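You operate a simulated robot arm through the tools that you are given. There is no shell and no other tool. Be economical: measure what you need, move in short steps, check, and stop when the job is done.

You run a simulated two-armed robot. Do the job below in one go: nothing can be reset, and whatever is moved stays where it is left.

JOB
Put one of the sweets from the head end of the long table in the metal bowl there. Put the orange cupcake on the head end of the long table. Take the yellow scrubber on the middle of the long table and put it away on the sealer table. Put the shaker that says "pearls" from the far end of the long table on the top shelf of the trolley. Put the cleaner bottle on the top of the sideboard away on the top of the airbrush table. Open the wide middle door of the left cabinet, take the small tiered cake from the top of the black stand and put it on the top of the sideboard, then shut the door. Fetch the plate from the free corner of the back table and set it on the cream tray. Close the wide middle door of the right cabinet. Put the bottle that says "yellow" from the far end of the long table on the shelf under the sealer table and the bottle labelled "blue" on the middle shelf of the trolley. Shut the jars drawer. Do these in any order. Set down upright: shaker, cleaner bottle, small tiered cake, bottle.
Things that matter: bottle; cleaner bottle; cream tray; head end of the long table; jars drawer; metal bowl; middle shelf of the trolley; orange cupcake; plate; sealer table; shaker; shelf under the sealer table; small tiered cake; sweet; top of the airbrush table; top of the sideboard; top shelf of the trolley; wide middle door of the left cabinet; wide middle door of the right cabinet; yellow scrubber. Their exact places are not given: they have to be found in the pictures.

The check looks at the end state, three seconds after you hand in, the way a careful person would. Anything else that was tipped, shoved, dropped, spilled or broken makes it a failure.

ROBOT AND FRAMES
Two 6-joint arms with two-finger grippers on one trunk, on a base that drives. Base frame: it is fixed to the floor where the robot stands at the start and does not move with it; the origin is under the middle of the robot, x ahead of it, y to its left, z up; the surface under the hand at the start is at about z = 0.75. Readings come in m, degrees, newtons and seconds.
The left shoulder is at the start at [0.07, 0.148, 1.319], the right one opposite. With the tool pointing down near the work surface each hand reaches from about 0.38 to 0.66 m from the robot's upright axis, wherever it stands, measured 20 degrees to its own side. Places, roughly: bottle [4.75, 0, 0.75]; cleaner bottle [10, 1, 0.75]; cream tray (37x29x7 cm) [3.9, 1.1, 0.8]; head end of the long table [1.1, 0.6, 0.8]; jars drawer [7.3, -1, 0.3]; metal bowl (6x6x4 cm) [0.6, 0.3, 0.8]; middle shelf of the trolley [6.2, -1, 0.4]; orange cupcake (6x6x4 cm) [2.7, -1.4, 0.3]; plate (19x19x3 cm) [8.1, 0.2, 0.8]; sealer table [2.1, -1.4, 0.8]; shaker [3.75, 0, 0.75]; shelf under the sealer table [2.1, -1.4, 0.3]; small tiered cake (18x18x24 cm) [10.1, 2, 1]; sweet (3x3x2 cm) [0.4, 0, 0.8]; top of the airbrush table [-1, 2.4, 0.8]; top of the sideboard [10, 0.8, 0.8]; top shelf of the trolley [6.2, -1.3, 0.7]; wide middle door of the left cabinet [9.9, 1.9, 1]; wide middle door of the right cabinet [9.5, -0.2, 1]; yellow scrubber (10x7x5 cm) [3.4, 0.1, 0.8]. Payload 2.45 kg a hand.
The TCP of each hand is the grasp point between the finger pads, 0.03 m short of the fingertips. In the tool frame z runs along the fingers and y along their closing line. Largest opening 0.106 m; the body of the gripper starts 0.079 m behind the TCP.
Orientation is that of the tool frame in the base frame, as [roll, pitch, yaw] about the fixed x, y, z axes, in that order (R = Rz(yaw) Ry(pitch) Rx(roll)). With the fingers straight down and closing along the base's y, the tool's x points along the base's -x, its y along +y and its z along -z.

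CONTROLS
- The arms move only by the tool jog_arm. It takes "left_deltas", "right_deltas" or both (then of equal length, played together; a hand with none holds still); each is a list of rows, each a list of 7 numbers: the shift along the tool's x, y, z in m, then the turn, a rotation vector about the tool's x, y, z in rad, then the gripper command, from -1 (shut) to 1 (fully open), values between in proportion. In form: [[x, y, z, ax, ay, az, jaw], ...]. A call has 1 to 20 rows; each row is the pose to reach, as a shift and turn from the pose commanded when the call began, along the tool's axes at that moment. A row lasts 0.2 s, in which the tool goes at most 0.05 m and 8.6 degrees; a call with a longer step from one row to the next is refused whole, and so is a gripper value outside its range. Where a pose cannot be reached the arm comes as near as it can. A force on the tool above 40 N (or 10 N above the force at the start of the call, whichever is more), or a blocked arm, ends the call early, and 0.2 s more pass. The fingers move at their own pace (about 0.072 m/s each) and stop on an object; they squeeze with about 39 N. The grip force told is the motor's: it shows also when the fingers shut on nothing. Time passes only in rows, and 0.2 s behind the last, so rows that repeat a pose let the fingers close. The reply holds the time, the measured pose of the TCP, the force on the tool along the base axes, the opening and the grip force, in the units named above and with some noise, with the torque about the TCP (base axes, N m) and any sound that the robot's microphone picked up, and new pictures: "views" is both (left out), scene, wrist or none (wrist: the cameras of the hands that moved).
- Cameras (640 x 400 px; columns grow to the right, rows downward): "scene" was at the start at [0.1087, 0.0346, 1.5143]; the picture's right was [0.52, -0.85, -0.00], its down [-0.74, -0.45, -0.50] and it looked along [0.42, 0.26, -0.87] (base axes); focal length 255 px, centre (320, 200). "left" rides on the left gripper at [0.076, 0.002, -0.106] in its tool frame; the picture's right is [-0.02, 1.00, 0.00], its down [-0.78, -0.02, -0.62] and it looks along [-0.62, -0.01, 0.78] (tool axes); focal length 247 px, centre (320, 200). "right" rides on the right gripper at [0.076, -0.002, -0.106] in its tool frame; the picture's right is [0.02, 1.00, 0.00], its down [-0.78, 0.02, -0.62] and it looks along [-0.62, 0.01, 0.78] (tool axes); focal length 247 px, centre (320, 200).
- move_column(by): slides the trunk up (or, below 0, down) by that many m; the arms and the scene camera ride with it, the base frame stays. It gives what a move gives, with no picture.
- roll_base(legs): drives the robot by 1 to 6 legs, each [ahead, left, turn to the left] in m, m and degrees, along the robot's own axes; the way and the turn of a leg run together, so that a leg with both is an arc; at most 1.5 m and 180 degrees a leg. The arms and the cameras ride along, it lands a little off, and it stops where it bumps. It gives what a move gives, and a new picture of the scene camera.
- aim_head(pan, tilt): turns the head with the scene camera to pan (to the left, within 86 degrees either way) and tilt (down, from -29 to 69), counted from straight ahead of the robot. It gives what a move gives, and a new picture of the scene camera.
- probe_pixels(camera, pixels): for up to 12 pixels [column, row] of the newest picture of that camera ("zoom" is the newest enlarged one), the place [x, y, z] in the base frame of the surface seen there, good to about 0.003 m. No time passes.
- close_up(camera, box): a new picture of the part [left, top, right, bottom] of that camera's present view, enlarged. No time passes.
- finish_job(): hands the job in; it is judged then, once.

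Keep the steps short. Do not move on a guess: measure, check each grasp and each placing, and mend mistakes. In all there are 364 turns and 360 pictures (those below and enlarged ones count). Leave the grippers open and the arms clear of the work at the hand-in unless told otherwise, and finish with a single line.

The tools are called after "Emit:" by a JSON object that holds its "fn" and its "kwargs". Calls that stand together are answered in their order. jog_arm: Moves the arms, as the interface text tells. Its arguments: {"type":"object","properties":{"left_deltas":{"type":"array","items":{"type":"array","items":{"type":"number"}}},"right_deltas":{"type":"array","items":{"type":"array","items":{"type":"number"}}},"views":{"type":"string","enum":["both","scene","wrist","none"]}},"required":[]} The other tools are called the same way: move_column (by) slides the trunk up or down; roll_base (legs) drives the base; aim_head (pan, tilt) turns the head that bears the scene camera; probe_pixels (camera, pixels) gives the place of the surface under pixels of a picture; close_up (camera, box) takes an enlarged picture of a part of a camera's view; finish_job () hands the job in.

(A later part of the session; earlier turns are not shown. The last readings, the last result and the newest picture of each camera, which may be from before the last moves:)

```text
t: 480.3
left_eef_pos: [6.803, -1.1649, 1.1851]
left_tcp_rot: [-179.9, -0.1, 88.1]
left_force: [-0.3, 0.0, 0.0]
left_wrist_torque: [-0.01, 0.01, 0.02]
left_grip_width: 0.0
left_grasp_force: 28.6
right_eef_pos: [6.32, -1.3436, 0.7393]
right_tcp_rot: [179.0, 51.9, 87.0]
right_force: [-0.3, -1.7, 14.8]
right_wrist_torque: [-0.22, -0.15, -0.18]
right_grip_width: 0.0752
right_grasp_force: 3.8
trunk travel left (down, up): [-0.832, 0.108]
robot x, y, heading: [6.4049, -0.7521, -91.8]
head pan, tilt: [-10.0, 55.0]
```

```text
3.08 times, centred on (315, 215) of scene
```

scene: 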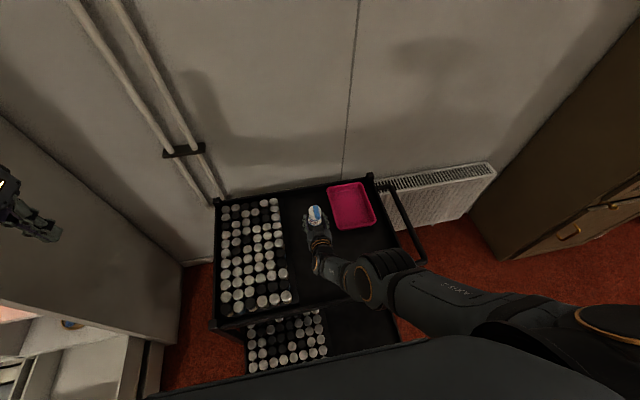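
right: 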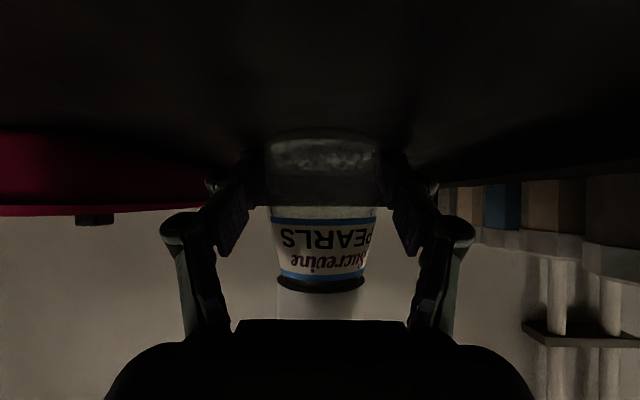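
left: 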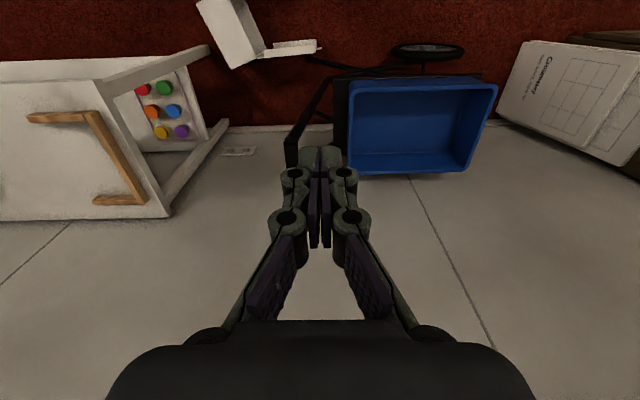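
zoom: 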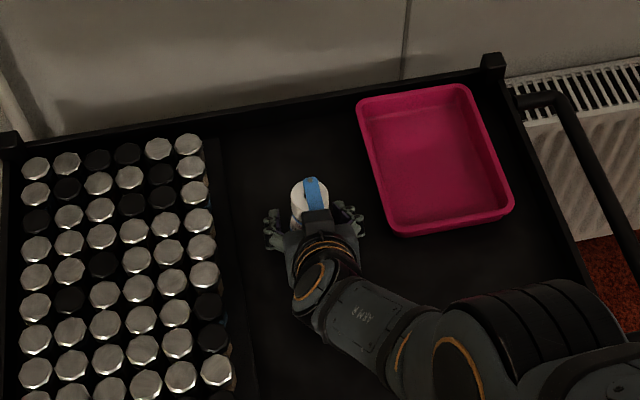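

Emit:
{"fn": "move_column", "kwargs": {"by": 0.005}}

Emit:
{"fn": "roll_base", "kwargs": {"legs": [[-0.075, 0, 0]]}}

Emit:
{"fn": "move_column", "kwargs": {"by": 0.09}}

Emit:
{"fn": "close_up", "kwargs": {"camera": "scene", "box": [250, 150, 380, 280]}}

```text
t: 480.8
left_eef_pos: [6.803, -1.1661, 1.1885]
left_tcp_rot: [-179.9, -0.2, 88.0]
left_force: [-0.6, 0.1, -0.3]
left_wrist_torque: [0.0, -0.01, -0.02]
left_grip_width: 0.0
left_grasp_force: 27.8
right_eef_pos: [6.3192, -1.343, 0.7426]
right_tcp_rot: [178.8, 51.7, 86.9]
right_force: [-0.1, 0.4, 0.5]
right_wrist_torque: [0.02, 0.0, 0.01]
right_grip_width: 0.0743
right_grasp_force: 0.2
trunk travel left (down, up): [-0.837, 0.103]
robot x, y, heading: [6.4046, -0.7513, -91.9]
head pan, tilt: [-10.0, 55.0]
```

```text
t: 481.9
left_eef_pos: [6.8045, -1.0956, 1.1865]
left_tcp_rot: [-179.8, -0.3, 88.0]
left_force: [0.0, -0.1, -0.3]
left_wrist_torque: [0.05, -0.01, 0.02]
left_grip_width: 0.0
left_grasp_force: 28.4
right_eef_pos: [6.3204, -1.2723, 0.7414]
right_tcp_rot: [179.0, 51.8, 86.8]
right_force: [0.0, 0.1, -0.2]
right_wrist_torque: [-0.04, 0.01, 0.02]
right_grip_width: 0.0743
right_grasp_force: 0.0
trunk travel left (down, up): [-0.837, 0.103]
robot x, y, heading: [6.4098, -0.6727, -91.9]
head pan, tilt: [-10.0, 55.0]
```

scene: 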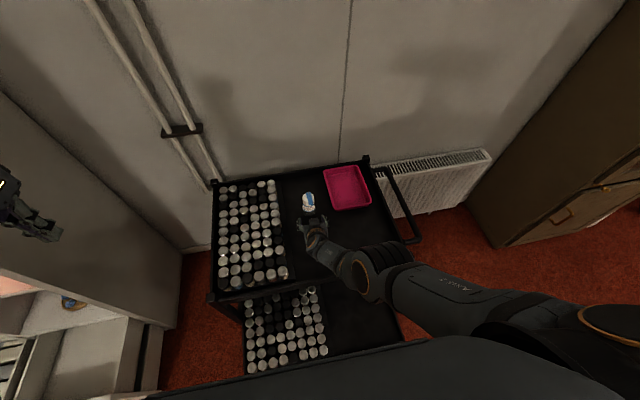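

```text
t: 483.1
left_eef_pos: [6.8043, -1.0926, 1.2778]
left_tcp_rot: [-179.8, -0.2, 88.0]
left_force: [0.3, -0.1, 0.1]
left_wrist_torque: [0.0, -0.05, -0.01]
left_grip_width: 0.0
left_grasp_force: 28.7
right_eef_pos: [6.3206, -1.2712, 0.8328]
right_tcp_rot: [178.8, 51.9, 86.9]
right_force: [0.7, -0.6, -0.2]
right_wrist_torque: [-0.01, 0.01, 0.0]
right_grip_width: 0.074
right_grasp_force: 0.1
trunk travel left (down, up): [-0.927, 0.013]
robot x, y, heading: [6.4074, -0.6754, -91.8]
head pan, tilt: [-10.0, 55.0]
```

```text
3.08 times, centred on (315, 215) of scene
```

zoom: 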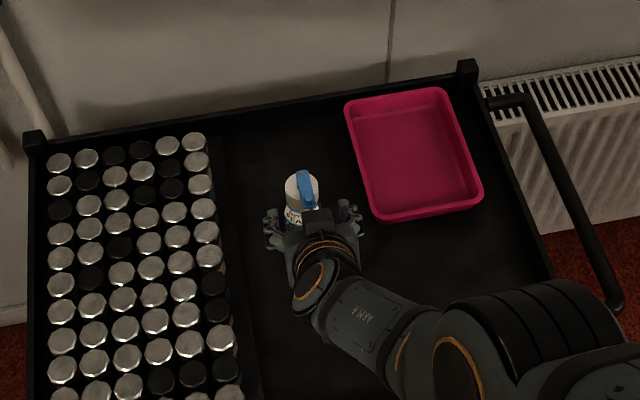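

The shaker stands upright on the top shelf. Next are the jars drawer and the blue bottle. I'll set the hand down-pointing, back out and look at the drawers.

Emit:
{"fn": "roll_base", "kwargs": {"legs": [[-0.2, 0, 0]]}}

Emit:
{"fn": "jog_arm", "kwargs": {"right_deltas": [[0, 0, 0, 0, 0.14, 0, 0], [0, 0, 0, 0, 0.28, 0, 0], [0, 0, 0, 0, 0.42, 0, 0], [0, 0, 0, 0, 0.56, 0, -1], [0, 0, 0, 0, 0.7, 0, -1], [0, 0, 0, 0, 0.84, 0, -1], [0, 0, 0, 0, 0.9, 0, -1]], "views": "none"}}

Emit:
{"fn": "aim_head", "kwargs": {"pan": 55, "tilt": 40}}

```text
t: 484.7
left_eef_pos: [6.8105, -0.8957, 1.2761]
left_tcp_rot: [-179.7, -0.3, 87.6]
left_force: [-0.6, -0.3, 0.1]
left_wrist_torque: [0.01, -0.01, -0.01]
left_grip_width: 0.0001
left_grasp_force: 28.7
right_eef_pos: [6.3269, -1.0706, 0.8328]
right_tcp_rot: [178.8, 51.6, 86.6]
right_force: [0.1, -0.2, -0.2]
right_wrist_torque: [-0.03, 0.03, -0.02]
right_grip_width: 0.0739
right_grasp_force: 0.1
trunk travel left (down, up): [-0.927, 0.013]
robot x, y, heading: [6.4156, -0.4687, -92.3]
head pan, tilt: [-10.0, 55.0]
```

scene: 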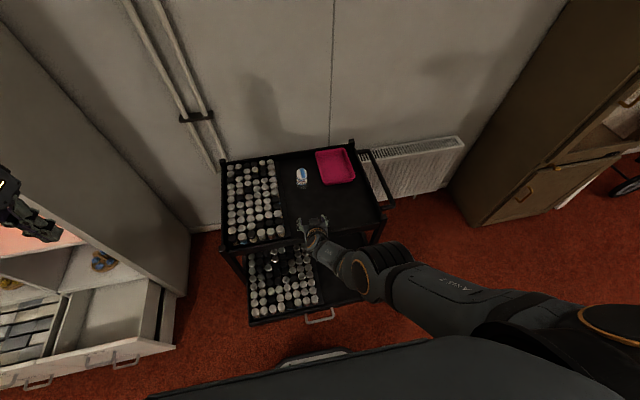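

```text
t: 486.3
left_eef_pos: [6.8118, -0.8909, 1.2789]
left_tcp_rot: [-179.6, -0.2, 87.6]
left_force: [-0.2, -0.6, 0.7]
left_wrist_torque: [-0.02, 0.02, 0.0]
left_grip_width: 0.0001
left_grasp_force: 29.0
right_eef_pos: [6.304, -1.0302, 0.8657]
right_tcp_rot: [179.3, 2.8, 87.4]
right_force: [0.3, 0.1, -0.7]
right_wrist_torque: [0.01, -0.04, 0.0]
right_grip_width: 0.0001
right_grasp_force: 28.7
right hand out of reach, approached as far as the arm can: row 1, 2, 4, 5, 6, 7
trunk travel left (down, up): [-0.927, 0.013]
robot x, y, heading: [6.4171, -0.4762, -92.1]
head pan, tilt: [-10.0, 55.0]
```

```text
t: 487.7
left_eef_pos: [6.8109, -0.8926, 1.2786]
left_tcp_rot: [-179.8, -0.3, 87.7]
left_force: [0.3, 1.1, 0.1]
left_wrist_torque: [0.04, 0.01, -0.01]
left_grip_width: 0.0
left_grasp_force: 28.5
right_eef_pos: [6.3034, -1.0323, 0.8653]
right_tcp_rot: [179.3, 2.9, 87.4]
right_force: [-0.1, 0.1, -0.1]
right_wrist_torque: [0.0, -0.03, 0.04]
right_grip_width: 0.0
right_grasp_force: 28.9
trunk travel left (down, up): [-0.927, 0.013]
robot x, y, heading: [6.4196, -0.4735, -92.2]
head pan, tilt: [55.0, 40.0]
```

scene: 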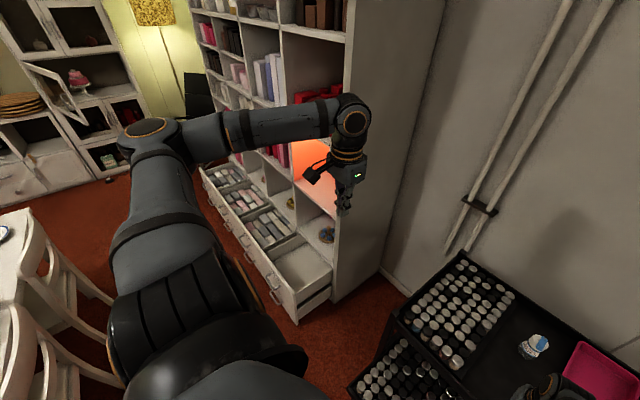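

Emit:
{"fn": "close_up", "kwargs": {"camera": "scene", "box": [190, 150, 350, 330]}}

Emit:
{"fn": "probe_pixels", "kwargs": {"camera": "scene", "pixels": [[202, 172], [222, 208], [246, 240], [262, 263], [290, 300], [296, 318], [330, 265], [335, 300], [270, 300], [240, 265], [215, 230], [300, 270]]}}

```text
2.22 times, centred on (270, 240) of scene
```

zoom: 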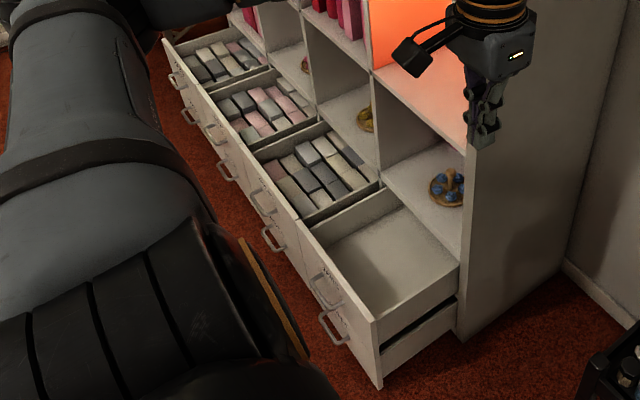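

```text
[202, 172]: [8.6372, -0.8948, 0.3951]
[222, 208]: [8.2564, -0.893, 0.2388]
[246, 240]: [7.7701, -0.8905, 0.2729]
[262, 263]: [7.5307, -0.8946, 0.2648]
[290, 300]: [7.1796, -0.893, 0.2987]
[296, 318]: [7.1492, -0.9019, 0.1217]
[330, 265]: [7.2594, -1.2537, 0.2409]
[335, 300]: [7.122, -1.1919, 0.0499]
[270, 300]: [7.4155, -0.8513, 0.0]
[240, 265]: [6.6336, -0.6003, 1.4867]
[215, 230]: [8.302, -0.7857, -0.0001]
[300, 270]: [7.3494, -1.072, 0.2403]
```

Eight drawers are all pulled out, with labels on their fronts. I'll read the labels at the near end.

Emit:
{"fn": "close_up", "kwargs": {"camera": "scene", "box": [250, 245, 310, 325]}}

```text
5.00 times, centred on (280, 285) of scene
```

zoom: 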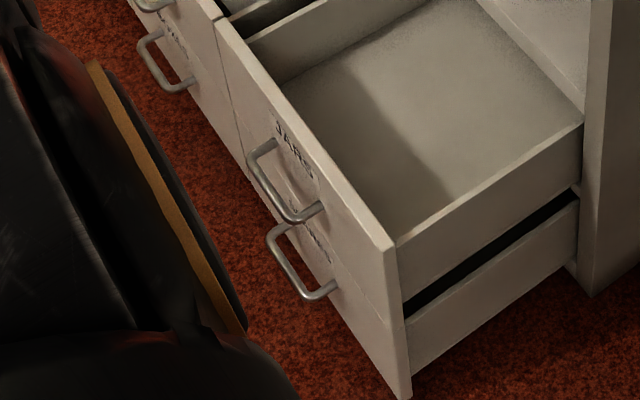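

The upper near drawer reads "JARS" (x 7.12–7.5, front at y -0.893). I'll check where the chairs behind me stand before backing.

Emit:
{"fn": "probe_pixels", "kwargs": {"camera": "scene", "pixels": [[100, 290], [105, 380], [60, 215], [40, 330], [60, 290], [290, 262], [283, 290], [300, 285]]}}

Emit:
{"fn": "move_column", "kwargs": {"by": -0.3}}

```text
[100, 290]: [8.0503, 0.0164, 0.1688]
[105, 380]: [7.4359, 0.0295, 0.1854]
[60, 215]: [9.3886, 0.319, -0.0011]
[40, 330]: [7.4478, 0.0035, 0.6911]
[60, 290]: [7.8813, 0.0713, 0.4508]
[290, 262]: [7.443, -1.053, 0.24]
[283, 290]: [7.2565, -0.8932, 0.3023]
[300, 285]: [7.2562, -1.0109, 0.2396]
```

```text
t: 489.5
left_eef_pos: [6.8096, -0.8884, 1.0836]
left_tcp_rot: [-179.7, 0.0, 87.6]
left_force: [0.2, -1.1, -0.8]
left_wrist_torque: [0.16, 0.03, -0.01]
left_grip_width: 0.0002
left_grasp_force: 28.5
right_eef_pos: [6.3027, -1.029, 0.6743]
right_tcp_rot: [179.5, 2.7, 87.3]
right_force: [-3.9, 47.4, 47.1]
right_wrist_torque: [-4.54, -0.4, 0.02]
right_grip_width: 0.0
right_grasp_force: 29.5
trunk travel left (down, up): [-0.732, 0.208]
robot x, y, heading: [6.4187, -0.4707, -92.5]
head pan, tilt: [55.0, 40.0]
stopped: the force on the tool passed its limit at 132 N (the readings are from after the stop); the commanded pose is now the measured one
```

The lowered hand touched the trolley's front edge. I'll go back up at once and check the trolley.

Emit:
{"fn": "move_column", "kwargs": {"by": 0.15}}

Emit:
{"fn": "aim_head", "kwargs": {"pan": -5, "tilt": 52}}

```text
t: 491.3
left_eef_pos: [6.8084, -0.8933, 1.2315]
left_tcp_rot: [-179.9, 0.0, 87.6]
left_force: [-0.1, -1.6, -0.5]
left_wrist_torque: [0.03, -0.05, 0.0]
left_grip_width: 0.0001
left_grasp_force: 28.2
right_eef_pos: [6.3022, -1.0335, 0.822]
right_tcp_rot: [179.3, 2.9, 87.3]
right_force: [-0.6, -0.2, -0.4]
right_wrist_torque: [0.0, 0.0, 0.01]
right_grip_width: 0.0001
right_grasp_force: 29.0
trunk travel left (down, up): [-0.882, 0.058]
robot x, y, heading: [6.4163, -0.4729, -92.4]
head pan, tilt: [55.0, 40.0]
```

```text
t: 492.6
left_eef_pos: [6.8099, -0.8928, 1.2324]
left_tcp_rot: [-179.7, -0.1, 87.6]
left_force: [-0.2, 0.1, -0.4]
left_wrist_torque: [-0.01, 0.01, -0.01]
left_grip_width: 0.0
left_grasp_force: 28.9
right_eef_pos: [6.3036, -1.0347, 0.8224]
right_tcp_rot: [179.4, 2.7, 87.3]
right_force: [0.0, -0.4, 0.0]
right_wrist_torque: [0.02, 0.0, 0.01]
right_grip_width: 0.0
right_grasp_force: 28.2
trunk travel left (down, up): [-0.882, 0.058]
robot x, y, heading: [6.418, -0.4706, -92.4]
head pan, tilt: [-5.0, 52.0]
```

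scene: 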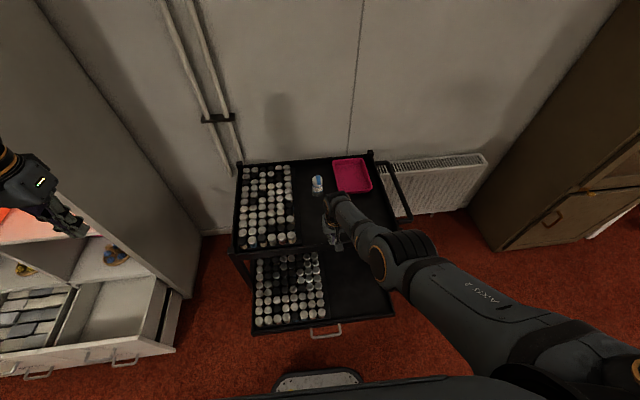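

The trolley and shaker are fine. I'll go in front of the JARS drawer, with the hand drawn back a little.

Emit:
{"fn": "roll_base", "kwargs": {"legs": [[-0.14, 0, 0], [0, 1.0, 2]]}}

Emit:
{"fn": "jog_arm", "kwargs": {"right_deltas": [[0.03, 0, 0.02, 0, 0, 0, -1], [0.06, 0, 0.04, 0, 0, 0, -1], [0.07, 0, 0.05, 0, 0, 0, -1]], "views": "none"}}

Emit:
{"fn": "aim_head", "kwargs": {"pan": -5, "tilt": 60}}

```text
t: 498.7
left_eef_pos: [7.8399, -0.7443, 1.2322]
left_tcp_rot: [-179.9, -0.1, 90.6]
left_force: [-0.3, -0.3, 0.0]
left_wrist_torque: [0.05, -0.01, -0.02]
left_grip_width: 0.0
left_grasp_force: 28.3
right_eef_pos: [7.3401, -0.9116, 0.8236]
right_tcp_rot: [179.4, 2.8, 90.3]
right_force: [-0.5, -0.7, -0.1]
right_wrist_torque: [0.0, 0.02, 0.0]
right_grip_width: 0.0
right_grasp_force: 28.6
trunk travel left (down, up): [-0.882, 0.058]
robot x, y, heading: [7.4255, -0.3449, -89.0]
head pan, tilt: [-5.0, 52.0]
```

scene: 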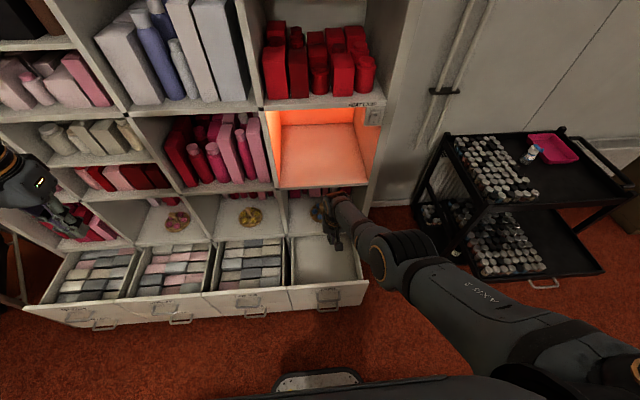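

```text
t: 499.5
left_eef_pos: [7.8401, -0.7458, 1.2318]
left_tcp_rot: [-179.7, -0.2, 90.6]
left_force: [0.4, -0.5, 0.3]
left_wrist_torque: [0.03, 0.01, -0.01]
left_grip_width: 0.0001
left_grasp_force: 28.6
right_eef_pos: [7.3419, -0.8436, 0.7701]
right_tcp_rot: [179.5, 2.8, 90.3]
right_force: [0.1, 0.4, -0.3]
right_wrist_torque: [0.03, -0.03, -0.01]
right_grip_width: 0.0
right_grasp_force: 28.7
trunk travel left (down, up): [-0.882, 0.058]
robot x, y, heading: [7.4244, -0.3468, -89.4]
head pan, tilt: [-5.0, 52.0]
```

```text
t: 500.2
left_eef_pos: [7.8396, -0.7452, 1.2328]
left_tcp_rot: [-179.6, -0.2, 90.6]
left_force: [-0.7, -0.8, -0.3]
left_wrist_torque: [0.02, -0.03, 0.02]
left_grip_width: 0.0001
left_grasp_force: 28.2
right_eef_pos: [7.3417, -0.8443, 0.7703]
right_tcp_rot: [179.3, 2.7, 90.3]
right_force: [-0.2, 0.2, -0.8]
right_wrist_torque: [0.03, -0.04, 0.03]
right_grip_width: 0.0
right_grasp_force: 28.5
trunk travel left (down, up): [-0.882, 0.058]
robot x, y, heading: [7.4246, -0.3487, -89.3]
head pan, tilt: [-5.0, 60.0]
```

scene: 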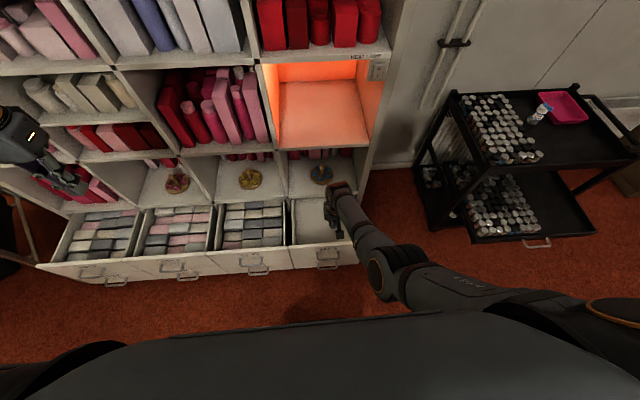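

Emit:
{"fn": "roll_base", "kwargs": {"legs": [[-0.035, 0, 0]]}}

Emit:
{"fn": "jog_arm", "kwargs": {"right_deltas": [[0, 0, -0.04, 0, 0, 0, -1], [0, 0, -0.08, 0, 0, 0, -1], [0.0, 0, -0.11, 0, 0, 0, -1]], "views": "none"}}

Emit:
{"fn": "move_column", "kwargs": {"by": -0.4}}

Emit:
{"fn": "move_column", "kwargs": {"by": -0.175}}

Emit:
{"fn": "jog_arm", "kwargs": {"right_deltas": [[-0.03, 0, 0, 0, 0, 0, -1], [-0.06, 0, 0, 0, 0, 0, -1], [-0.09, 0, 0, 0, 0, 0, -1], [-0.11, 0, 0, 0, 0, 0, -1]], "views": "scene"}}

```text
t: 501.1
left_eef_pos: [7.8404, -0.7173, 1.2294]
left_tcp_rot: [-179.7, -0.5, 90.6]
left_force: [-0.5, -1.6, 0.1]
left_wrist_torque: [0.08, 0.03, -0.01]
left_grip_width: 0.0
left_grasp_force: 28.1
right_eef_pos: [7.3407, -0.8122, 0.7671]
right_tcp_rot: [179.4, 2.6, 90.3]
right_force: [-0.4, -0.6, -0.2]
right_wrist_torque: [0.08, 0.0, 0.03]
right_grip_width: 0.0001
right_grasp_force: 28.4
trunk travel left (down, up): [-0.882, 0.058]
robot x, y, heading: [7.4267, -0.3068, -89.3]
head pan, tilt: [-5.0, 60.0]
```

scene: 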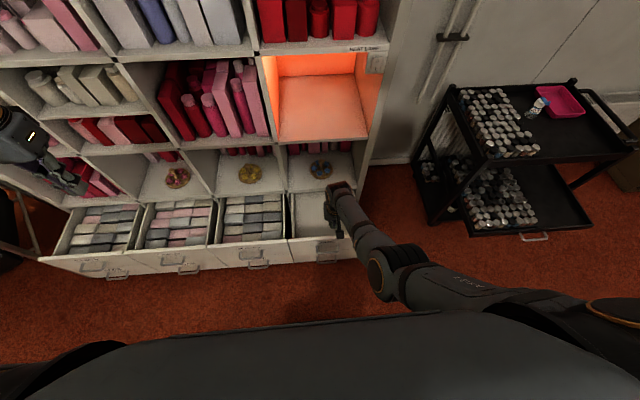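

```text
t: 502.1
left_eef_pos: [7.8387, -0.7088, 1.2329]
left_tcp_rot: [-179.7, -0.2, 90.6]
left_force: [0.0, 0.2, -0.2]
left_wrist_torque: [-0.01, 0.01, 0.06]
left_grip_width: 0.0
left_grasp_force: 28.7
right_eef_pos: [7.2826, -0.8712, 0.9306]
right_tcp_rot: [-175.6, 10.2, 89.3]
right_force: [0.8, -0.2, 0.0]
right_wrist_torque: [-0.01, 0.02, -0.02]
right_grip_width: 0.0
right_grasp_force: 29.0
trunk travel left (down, up): [-0.882, 0.058]
robot x, y, heading: [7.4225, -0.3123, -89.9]
head pan, tilt: [-5.0, 60.0]
stopped in row 3 (right hand): the arm was blocked; the commanded pose is now the measured one
```

```text
t: 505.9
left_eef_pos: [7.8387, -0.7098, 0.8317]
left_tcp_rot: [-179.7, -0.2, 90.6]
left_force: [-0.4, 0.4, 0.2]
left_wrist_torque: [-0.02, 0.01, 0.01]
left_grip_width: 0.0
left_grasp_force: 28.3
right_eef_pos: [7.2837, -0.871, 0.5289]
right_tcp_rot: [-175.6, 10.0, 89.3]
right_force: [0.4, -1.3, 0.4]
right_wrist_torque: [-0.01, -0.02, 0.0]
right_grip_width: 0.0
right_grasp_force: 29.1
trunk travel left (down, up): [-0.482, 0.458]
robot x, y, heading: [7.4251, -0.3108, -89.1]
head pan, tilt: [-5.0, 60.0]
```

```text
t: 507.9
left_eef_pos: [7.8391, -0.7081, 0.6577]
left_tcp_rot: [-179.7, 0.0, 90.6]
left_force: [0.0, -1.0, 0.6]
left_wrist_torque: [0.01, 0.04, -0.02]
left_grip_width: 0.0
left_grasp_force: 28.1
right_eef_pos: [7.2836, -0.8718, 0.3537]
right_tcp_rot: [-175.6, 10.0, 89.3]
right_force: [-0.1, 0.6, -0.7]
right_wrist_torque: [-0.06, 0.02, 0.01]
right_grip_width: 0.0
right_grasp_force: 28.3
trunk travel left (down, up): [-0.307, 0.633]
robot x, y, heading: [7.426, -0.3122, -89.4]
head pan, tilt: [-5.0, 60.0]
```

```text
t: 508.9
left_eef_pos: [7.8396, -0.7103, 0.6589]
left_tcp_rot: [-179.7, -0.1, 90.6]
left_force: [0.0, -0.6, -0.7]
left_wrist_torque: [0.02, 0.0, 0.05]
left_grip_width: 0.0
left_grasp_force: 28.0
right_eef_pos: [7.2849, -0.9783, 0.3737]
right_tcp_rot: [-175.8, 10.1, 89.3]
right_force: [0.1, -0.7, -0.7]
right_wrist_torque: [0.0, 0.0, -0.01]
right_grip_width: 0.0002
right_grasp_force: 28.6
trunk travel left (down, up): [-0.307, 0.633]
robot x, y, heading: [7.4251, -0.3095, -89.4]
head pan, tilt: [-5.0, 60.0]
```

scene: 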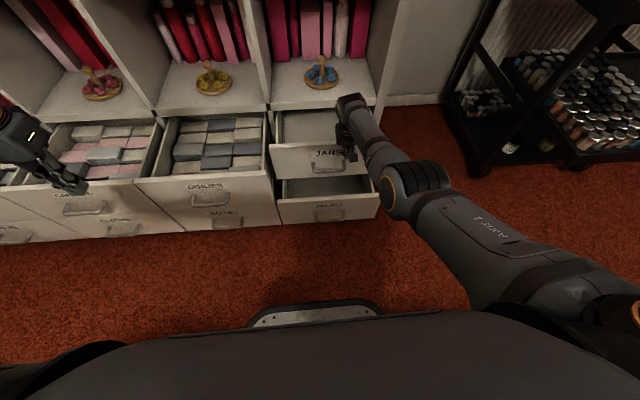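

The JARS drawer is moving in. I'll continue the push with the base.

Emit:
{"fn": "roll_base", "kwargs": {"legs": [[0.21, 0, 0]]}}

Emit:
{"fn": "close_up", "kwargs": {"camera": "scene", "box": [220, 40, 420, 240]}}

```text
t: 510.4
left_eef_pos: [7.8421, -0.8822, 0.6584]
left_tcp_rot: [-179.6, -0.3, 90.9]
left_force: [0.2, -0.8, 0.1]
left_wrist_torque: [0.01, 0.0, 0.01]
left_grip_width: 0.0
left_grasp_force: 28.5
right_eef_pos: [7.2889, -1.148, 0.3709]
right_tcp_rot: [-175.8, 8.7, 89.5]
right_force: [0.2, 0.4, -0.2]
right_wrist_torque: [-0.01, 0.01, -0.01]
right_grip_width: 0.0
right_grasp_force: 28.2
trunk travel left (down, up): [-0.307, 0.633]
robot x, y, heading: [7.4272, -0.4849, -89.3]
head pan, tilt: [-5.0, 60.0]
stopped in leg 1: the force on the tool passed its limit at 83 N (the readings are from after the stop); the commanded pose is now the measured one
```

scene: 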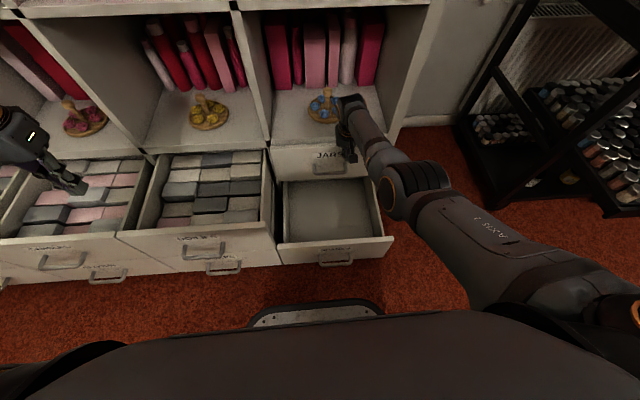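

```text
2.00 times, centred on (320, 140) of scene
```

zoom: 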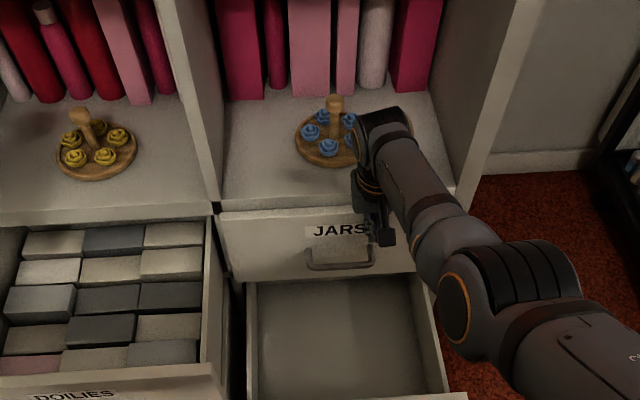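

The JARS drawer is shut and its neighbours are unchanged. Now the blue bottle: back away, raise the trunk and drive round to the table's far end.

Emit:
{"fn": "roll_base", "kwargs": {"legs": [[-0.13, 0, 0]]}}

Emit:
{"fn": "move_column", "kwargs": {"by": 0.4}}

Emit:
{"fn": "move_column", "kwargs": {"by": 0.2}}

Emit:
{"fn": "roll_base", "kwargs": {"legs": [[0, 0, -91], [1.1, 0.02, 0], [0.86, -0.36, 0]]}}

Emit:
{"fn": "jog_arm", "kwargs": {"right_deltas": [[0, 0, 0, 0, 0, 0, 0.3], [0, 0, 0, 0, 0, 0, 0.6]], "views": "wrist"}}

```text
t: 511.6
left_eef_pos: [7.8413, -0.7581, 0.6595]
left_tcp_rot: [-179.7, -0.1, 91.0]
left_force: [0.0, -0.5, 0.9]
left_wrist_torque: [-0.04, 0.03, 0.01]
left_grip_width: 0.0
left_grasp_force: 28.8
right_eef_pos: [7.2903, -1.025, 0.3724]
right_tcp_rot: [-175.8, 8.8, 89.7]
right_force: [0.0, 0.0, 0.3]
right_wrist_torque: [-0.02, 0.01, -0.02]
right_grip_width: 0.0
right_grasp_force: 28.7
trunk travel left (down, up): [-0.307, 0.633]
robot x, y, heading: [7.4266, -0.361, -89.1]
head pan, tilt: [-5.0, 60.0]
```

scene: 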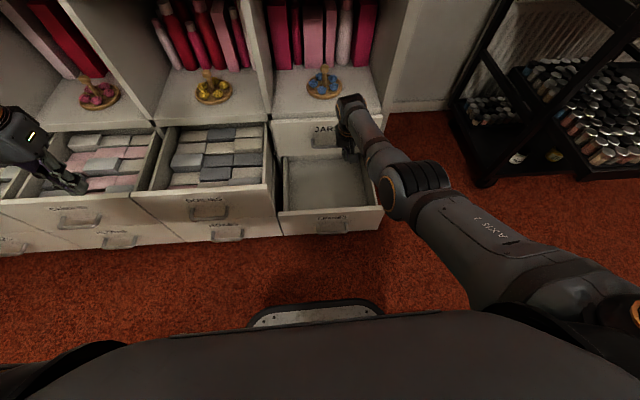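

```text
t: 515.4
left_eef_pos: [7.8419, -0.76, 1.0581]
left_tcp_rot: [-179.6, -0.1, 90.9]
left_force: [0.5, 0.3, 0.4]
left_wrist_torque: [-0.01, -0.03, 0.04]
left_grip_width: 0.0
left_grasp_force: 28.9
right_eef_pos: [7.2904, -1.0266, 0.7712]
right_tcp_rot: [-175.7, 8.6, 89.7]
right_force: [-1.0, 0.0, -0.2]
right_wrist_torque: [0.02, 0.02, -0.02]
right_grip_width: 0.0
right_grasp_force: 28.5
trunk travel left (down, up): [-0.707, 0.233]
robot x, y, heading: [7.4245, -0.3589, -88.9]
head pan, tilt: [-5.0, 60.0]
```

```text
t: 517.6
left_eef_pos: [7.8423, -0.7592, 1.2574]
left_tcp_rot: [-179.6, -0.2, 91.0]
left_force: [0.5, -0.1, -0.3]
left_wrist_torque: [-0.02, 0.01, -0.01]
left_grip_width: 0.0
left_grasp_force: 28.5
right_eef_pos: [7.2896, -1.0257, 0.9712]
right_tcp_rot: [-175.7, 8.7, 89.6]
right_force: [0.2, -0.3, -0.2]
right_wrist_torque: [0.03, 0.0, 0.01]
right_grip_width: 0.0002
right_grasp_force: 29.2
trunk travel left (down, up): [-0.907, 0.033]
robot x, y, heading: [7.4233, -0.361, -89.2]
head pan, tilt: [-5.0, 60.0]
```

```text
t: 530.4
left_eef_pos: [5.2511, -0.4105, 1.2564]
left_tcp_rot: [-179.6, -0.2, -3.1]
left_force: [-1.1, -0.6, -0.7]
left_wrist_torque: [-0.01, -0.02, 0.01]
left_grip_width: 0.0
left_grasp_force: 28.7
right_eef_pos: [5.0323, 0.156, 0.9684]
right_tcp_rot: [-175.8, 6.9, -4.3]
right_force: [8.5, -5.2, 2.3]
right_wrist_torque: [-0.12, -0.24, 0.15]
right_grip_width: 0.0
right_grasp_force: 28.6
trunk travel left (down, up): [-0.907, 0.033]
robot x, y, heading: [5.6757, -0.022, 176.9]
head pan, tilt: [-5.0, 60.0]
stopped in leg 3: the force on the tool passed its limit at 96 N (the readings are from after the stop); the commanded pose is now the measured one
```

scene: 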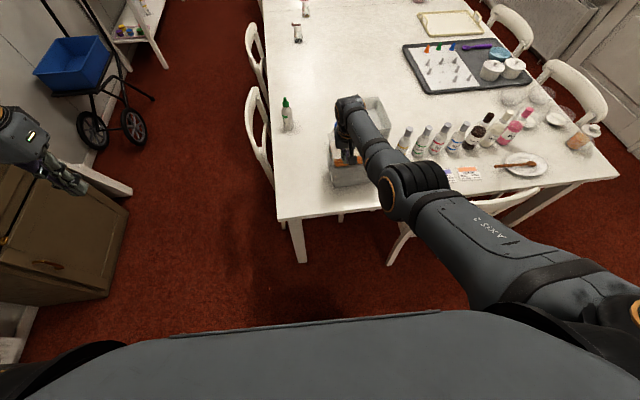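

```text
t: 531.0
left_eef_pos: [5.2521, -0.4083, 1.2572]
left_tcp_rot: [-179.6, -0.2, -3.2]
left_force: [-0.1, 0.0, -0.3]
left_wrist_torque: [-0.03, -0.01, 0.02]
left_grip_width: 0.0
left_grasp_force: 28.6
right_eef_pos: [5.0337, 0.1584, 0.9671]
right_tcp_rot: [-175.8, 7.0, -4.4]
right_force: [10.4, 5.3, -4.6]
right_wrist_torque: [0.25, -0.33, 0.21]
right_grip_width: 0.069
right_grasp_force: 0.1
trunk travel left (down, up): [-0.907, 0.033]
robot x, y, heading: [5.6768, -0.0217, 176.9]
head pan, tilt: [-5.0, 60.0]
```

right: 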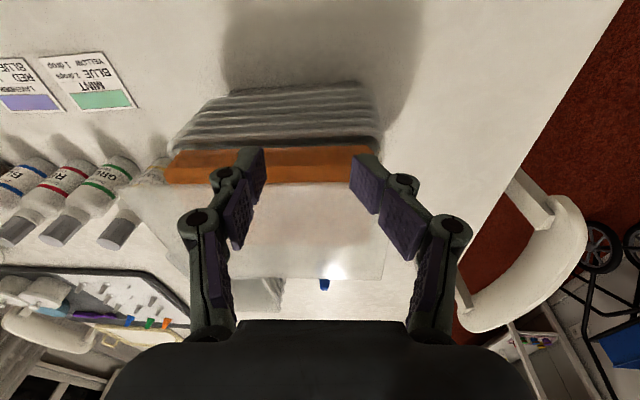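

The hand bumped the orange box stack. I'll back off and check whether the stack moved; its -y face was at y≈0.116 near x 4.97.

Emit:
{"fn": "roll_base", "kwargs": {"legs": [[-0.08, 0, 0]]}}

Emit:
{"fn": "jog_arm", "kwargs": {"right_deltas": [[0, 0, -0.03, 0, 0, 0, 0.3], [0, 0, -0.06, 0, 0, 0, 0.3]], "views": "wrist"}}

Emit:
{"fn": "close_up", "kwargs": {"camera": "scene", "box": [260, 60, 480, 220]}}

```text
t: 532.1
left_eef_pos: [5.3193, -0.4126, 1.2551]
left_tcp_rot: [-179.7, -0.6, -3.5]
left_force: [-0.9, -0.6, -1.0]
left_wrist_torque: [-0.03, -0.07, 0.02]
left_grip_width: 0.0001
left_grasp_force: 28.6
right_eef_pos: [5.1037, 0.1548, 0.9644]
right_tcp_rot: [-175.8, 6.9, -4.5]
right_force: [-0.6, -0.1, 0.2]
right_wrist_torque: [-0.03, -0.05, -0.04]
right_grip_width: 0.0847
right_grasp_force: 0.1
trunk travel left (down, up): [-0.907, 0.033]
robot x, y, heading: [5.7563, -0.0273, 176.8]
head pan, tilt: [-5.0, 60.0]
```

scene: 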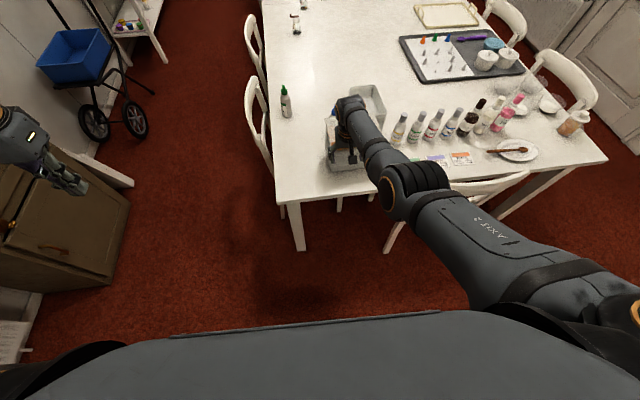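

```text
t: 532.7
left_eef_pos: [5.325, -0.4127, 1.2548]
left_tcp_rot: [-179.5, -0.3, -3.4]
left_force: [-0.5, -0.1, -0.2]
left_wrist_torque: [0.02, -0.03, 0.0]
left_grip_width: 0.0
left_grasp_force: 28.2
right_eef_pos: [5.1161, 0.1497, 1.0288]
right_tcp_rot: [-175.8, 7.1, -4.6]
right_force: [0.3, 0.7, 0.3]
right_wrist_torque: [0.0, -0.04, -0.01]
right_grip_width: 0.0689
right_grasp_force: 0.1
trunk travel left (down, up): [-0.907, 0.033]
robot x, y, heading: [5.7585, -0.0272, 176.6]
head pan, tilt: [-5.0, 60.0]
```

right: 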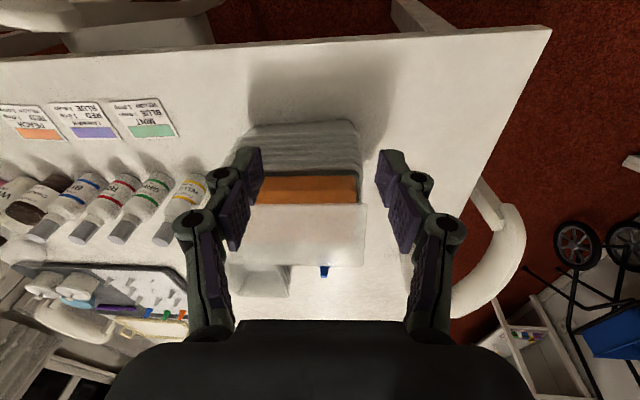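

```text
2.50 times, centred on (370, 140) of scene
```

zoom: 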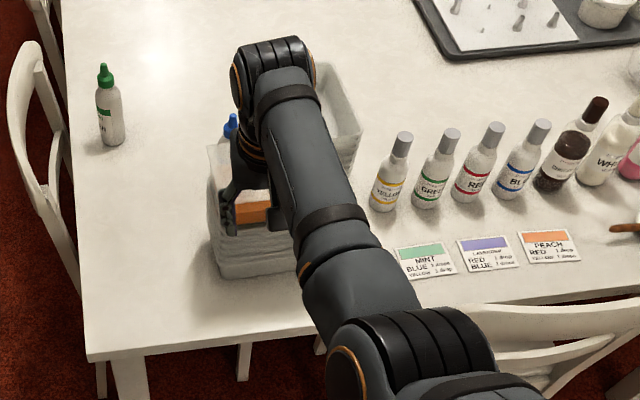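

Emit:
{"fn": "probe_pixels", "kwargs": {"camera": "right", "pixels": [[362, 150], [365, 215], [366, 262], [300, 160], [250, 130], [308, 205], [325, 270], [295, 290]]}}

```text
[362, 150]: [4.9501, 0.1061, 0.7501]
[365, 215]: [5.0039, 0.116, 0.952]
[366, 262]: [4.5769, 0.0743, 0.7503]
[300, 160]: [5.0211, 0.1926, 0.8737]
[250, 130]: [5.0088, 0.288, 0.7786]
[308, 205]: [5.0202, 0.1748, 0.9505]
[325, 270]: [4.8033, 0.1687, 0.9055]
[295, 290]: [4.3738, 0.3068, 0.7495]
```

The stack's -y face is still at y 0.116 and the blue bottle hasn't moved. I'll turn the tool 90° to keep the camera off the stack, and check the table-leg position.

Emit:
{"fn": "jog_arm", "kwargs": {"right_deltas": [[0, 0, -0.02, 0, 0, 0.14, 0.5], [0, 0, -0.03, 0, 0, 0.28, 0.5], [0, 0, -0.03, 0, 0, 0.42, 0.5], [0, 0, -0.03, 0, 0, 0.56, 0.5], [0, 0, -0.03, 0, 0, 0.7, 0.5], [0, 0, -0.03, 0, 0, 0.84, 0.5], [0, 0, -0.03, 0, 0, 0.98, 0.5], [0, 0, -0.03, 0, 0, 1.12, 0.5], [0, 0, -0.03, 0, 0, 1.26, 0.5], [0, 0, -0.03, 0, 0, 1.4, 0.5], [0, 0, -0.03, 0, 0, 1.47, 0.5]], "views": "none"}}

Emit:
{"fn": "probe_pixels", "kwargs": {"camera": "scene", "pixels": [[300, 243], [296, 215], [283, 204], [355, 197], [385, 248], [605, 160]]}}

```text
t: 535.1
left_eef_pos: [5.3286, -0.412, 1.2568]
left_tcp_rot: [-179.7, -0.3, -3.4]
left_force: [0.3, -0.1, 0.7]
left_wrist_torque: [0.0, -0.03, 0.02]
left_grip_width: 0.0
left_grasp_force: 28.4
right_eef_pos: [5.1192, 0.1478, 1.0571]
right_tcp_rot: [173.1, 4.8, -89.5]
right_force: [0.1, -0.9, 0.0]
right_wrist_torque: [-0.01, 0.03, -0.02]
right_grip_width: 0.0796
right_grasp_force: 0.0
trunk travel left (down, up): [-0.907, 0.033]
robot x, y, heading: [5.7547, -0.0241, 176.7]
head pan, tilt: [-5.0, 60.0]
```

```text
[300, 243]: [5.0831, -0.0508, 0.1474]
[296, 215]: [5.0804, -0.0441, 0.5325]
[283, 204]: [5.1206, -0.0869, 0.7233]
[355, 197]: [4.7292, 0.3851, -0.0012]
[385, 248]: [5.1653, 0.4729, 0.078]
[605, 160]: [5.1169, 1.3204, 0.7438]
```

The table leg is at x 5.08, so I'll stop with the base clear of it. I'll drive forward 0.316 m to bring the hand above the blue bottle.

Emit:
{"fn": "roll_base", "kwargs": {"legs": [[0.318, 0, 0]]}}

Emit:
{"fn": "jog_arm", "kwargs": {"right_deltas": [[0, 0, 0, 0, 0, 0, 0.5]], "views": "wrist"}}

```text
t: 537.2
left_eef_pos: [5.0098, -0.4007, 1.2586]
left_tcp_rot: [-179.7, -0.1, -2.8]
left_force: [-0.4, 0.7, 0.1]
left_wrist_torque: [0.0, 0.03, -0.02]
left_grip_width: 0.0
left_grasp_force: 28.4
right_eef_pos: [4.797, 0.1593, 1.0599]
right_tcp_rot: [173.0, 4.7, -88.8]
right_force: [0.4, 0.2, -0.3]
right_wrist_torque: [0.0, 0.01, -0.03]
right_grip_width: 0.0793
right_grasp_force: 0.2
trunk travel left (down, up): [-0.907, 0.033]
robot x, y, heading: [5.4324, -0.009, 177.1]
head pan, tilt: [-5.0, 60.0]
```

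scene: 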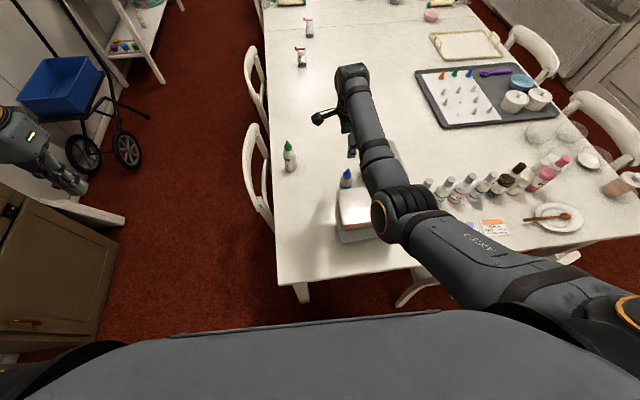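

```text
t: 537.6
left_eef_pos: [5.0075, -0.3977, 1.2579]
left_tcp_rot: [-179.7, -0.2, -2.8]
left_force: [-0.1, 0.2, -0.4]
left_wrist_torque: [0.01, 0.01, 0.01]
left_grip_width: 0.0001
left_grasp_force: 28.8
right_eef_pos: [4.7951, 0.1596, 1.0576]
right_tcp_rot: [173.3, 4.8, -88.8]
right_force: [0.6, -0.1, -0.9]
right_wrist_torque: [0.0, -0.01, 0.01]
right_grip_width: 0.0796
right_grasp_force: 0.1
trunk travel left (down, up): [-0.907, 0.033]
robot x, y, heading: [5.4345, -0.0072, 177.4]
head pan, tilt: [-5.0, 60.0]
```

right: 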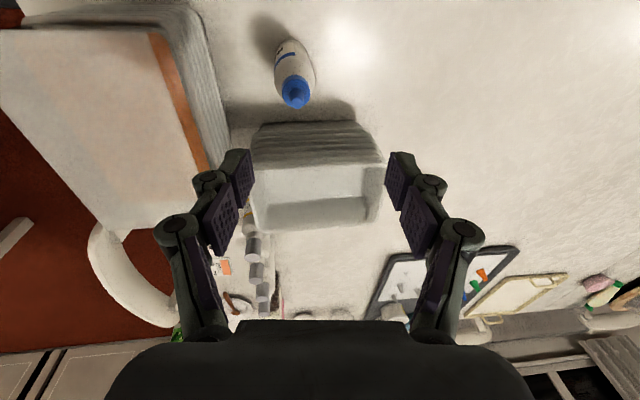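

Emit:
{"fn": "probe_pixels", "kwargs": {"camera": "right", "pixels": [[296, 92], [295, 68], [282, 72], [310, 70], [292, 50]]}}

```text
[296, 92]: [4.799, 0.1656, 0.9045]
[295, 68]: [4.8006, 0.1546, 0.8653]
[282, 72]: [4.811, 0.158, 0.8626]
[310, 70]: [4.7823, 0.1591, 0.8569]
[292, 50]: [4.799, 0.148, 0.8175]
```

The tool is tilted about 8°. I'll straighten it and centre over the bottle at (4.799, 0.170), then lower with the trunk.

Emit:
{"fn": "jog_arm", "kwargs": {"right_deltas": [[-0.005, -0.002, 0, 0.06, 0.04, 0, 0.5], [-0.01, -0.004, 0, 0.118, 0.083, 0, 0.5], [-0.01, -0.004, 0, 0.118, 0.083, 0, 0.5]], "views": "none"}}

Emit:
{"fn": "move_column", "kwargs": {"by": -0.14}}

Emit:
{"fn": "jog_arm", "kwargs": {"right_deltas": [[0, 0, 0, 0, 0, 0, 0.5]], "views": "wrist"}}

```text
t: 538.4
left_eef_pos: [5.0091, -0.3992, 1.2575]
left_tcp_rot: [-179.7, -0.1, -2.8]
left_force: [0.6, -0.9, -0.2]
left_wrist_torque: [-0.02, -0.02, 0.01]
left_grip_width: 0.0003
left_grasp_force: 28.4
right_eef_pos: [4.7994, 0.169, 1.0588]
right_tcp_rot: [180.0, 0.1, -88.4]
right_force: [-0.2, -0.8, 0.6]
right_wrist_torque: [-0.02, 0.04, -0.03]
right_grip_width: 0.0795
right_grasp_force: 0.0
trunk travel left (down, up): [-0.907, 0.033]
robot x, y, heading: [5.4342, -0.0115, 177.3]
head pan, tilt: [-5.0, 60.0]
```

```text
t: 540.1
left_eef_pos: [5.0082, -0.3999, 1.1177]
left_tcp_rot: [-179.7, -0.2, -2.8]
left_force: [0.4, -0.3, -0.5]
left_wrist_torque: [0.01, 0.0, -0.02]
left_grip_width: 0.0
left_grasp_force: 29.0
right_eef_pos: [4.7988, 0.1697, 0.9176]
right_tcp_rot: [-180.0, 0.1, -88.5]
right_force: [0.6, 0.1, -0.3]
right_wrist_torque: [0.01, -0.01, -0.03]
right_grip_width: 0.0797
right_grasp_force: 0.2
trunk travel left (down, up): [-0.767, 0.173]
robot x, y, heading: [5.4323, -0.0072, 177.1]
head pan, tilt: [-5.0, 60.0]
```

```text
t: 540.5
left_eef_pos: [5.009, -0.3994, 1.1153]
left_tcp_rot: [-179.7, -0.2, -2.7]
left_force: [-0.7, -0.4, 0.4]
left_wrist_torque: [-0.01, 0.02, 0.01]
left_grip_width: 0.0001
left_grasp_force: 28.6
right_eef_pos: [4.7981, 0.1698, 0.9189]
right_tcp_rot: [179.9, 0.1, -88.5]
right_force: [0.2, -0.1, 0.2]
right_wrist_torque: [0.03, -0.02, 0.01]
right_grip_width: 0.0795
right_grasp_force: 0.0
trunk travel left (down, up): [-0.767, 0.173]
robot x, y, heading: [5.4303, -0.006, 177.3]
head pan, tilt: [-5.0, 60.0]
```

right: 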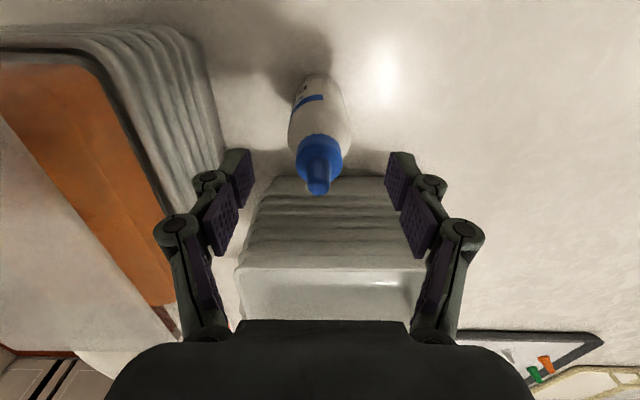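

Emit:
{"fn": "jog_arm", "kwargs": {"right_deltas": [[0, 0, 0, 0, 0, 0, 0.25]], "views": "none"}}

Emit:
{"fn": "move_column", "kwargs": {"by": -0.072}}

Emit:
{"fn": "jog_arm", "kwargs": {"right_deltas": [[0, 0, 0, 0, 0, 0, -0.2], [0, 0, 0, 0, 0, 0, -0.6], [0, 0, 0, 0, 0, 0, -0.6]], "views": "wrist"}}

Emit:
{"fn": "move_column", "kwargs": {"by": 0.24}}

```text
t: 540.9
left_eef_pos: [5.0074, -0.3984, 1.1166]
left_tcp_rot: [-179.8, -0.3, -2.8]
left_force: [0.4, 0.0, -0.1]
left_wrist_torque: [-0.01, 0.0, 0.03]
left_grip_width: 0.0
left_grasp_force: 29.2
right_eef_pos: [4.7986, 0.1692, 0.9185]
right_tcp_rot: [180.0, 0.1, -88.5]
right_force: [0.3, -1.0, -1.3]
right_wrist_torque: [0.01, 0.0, -0.01]
right_grip_width: 0.0661
right_grasp_force: 0.0
trunk travel left (down, up): [-0.767, 0.173]
robot x, y, heading: [5.4333, -0.0106, 177.1]
head pan, tilt: [-5.0, 60.0]
```

```text
t: 542.0
left_eef_pos: [5.0081, -0.3986, 1.0456]
left_tcp_rot: [-179.6, -0.2, -2.8]
left_force: [-0.1, 0.3, 0.6]
left_wrist_torque: [0.01, -0.01, 0.06]
left_grip_width: 0.0002
left_grasp_force: 28.3
right_eef_pos: [4.7986, 0.1697, 0.847]
right_tcp_rot: [-180.0, 0.1, -88.5]
right_force: [-0.1, -0.5, 0.0]
right_wrist_torque: [0.02, 0.01, 0.02]
right_grip_width: 0.0664
right_grasp_force: 0.0
trunk travel left (down, up): [-0.695, 0.245]
robot x, y, heading: [5.434, -0.0113, 177.1]
head pan, tilt: [-5.0, 60.0]
```

```text
t: 542.8
left_eef_pos: [5.0084, -0.3982, 1.0451]
left_tcp_rot: [-179.7, -0.2, -2.7]
left_force: [-0.1, -0.2, -0.6]
left_wrist_torque: [0.01, -0.03, -0.04]
left_grip_width: 0.0001
left_grasp_force: 28.0
right_eef_pos: [4.799, 0.17, 0.8469]
right_tcp_rot: [-180.0, 0.1, -88.5]
right_force: [0.5, 0.6, 1.1]
right_wrist_torque: [0.01, -0.03, 0.0]
right_grip_width: 0.0465
right_grasp_force: 39.1
trunk travel left (down, up): [-0.695, 0.245]
robot x, y, heading: [5.4287, -0.007, 177.2]
head pan, tilt: [-5.0, 60.0]
```

right: 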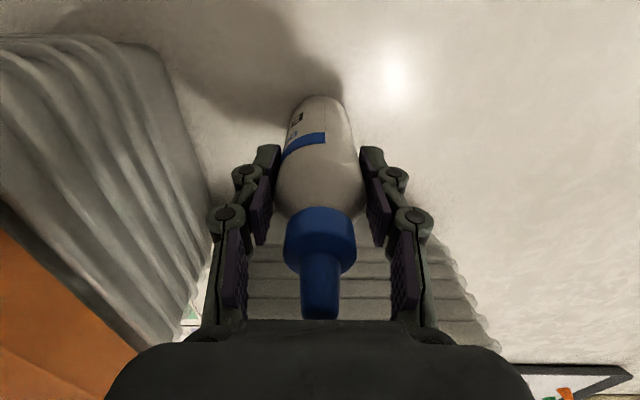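

```text
t: 545.3
left_eef_pos: [5.007, -0.3991, 1.286]
left_tcp_rot: [-179.7, -0.2, -2.8]
left_force: [-0.6, -0.5, 0.7]
left_wrist_torque: [0.01, 0.02, 0.02]
left_grip_width: 0.0
left_grasp_force: 28.6
right_eef_pos: [4.7989, 0.1704, 1.0851]
right_tcp_rot: [-180.0, 0.1, -88.5]
right_force: [0.8, -0.4, -1.8]
right_wrist_torque: [-0.01, 0.04, 0.03]
right_grip_width: 0.0469
right_grasp_force: 39.2
trunk travel left (down, up): [-0.935, 0.005]
robot x, y, heading: [5.4329, -0.009, 177.1]
head pan, tilt: [-5.0, 60.0]
```

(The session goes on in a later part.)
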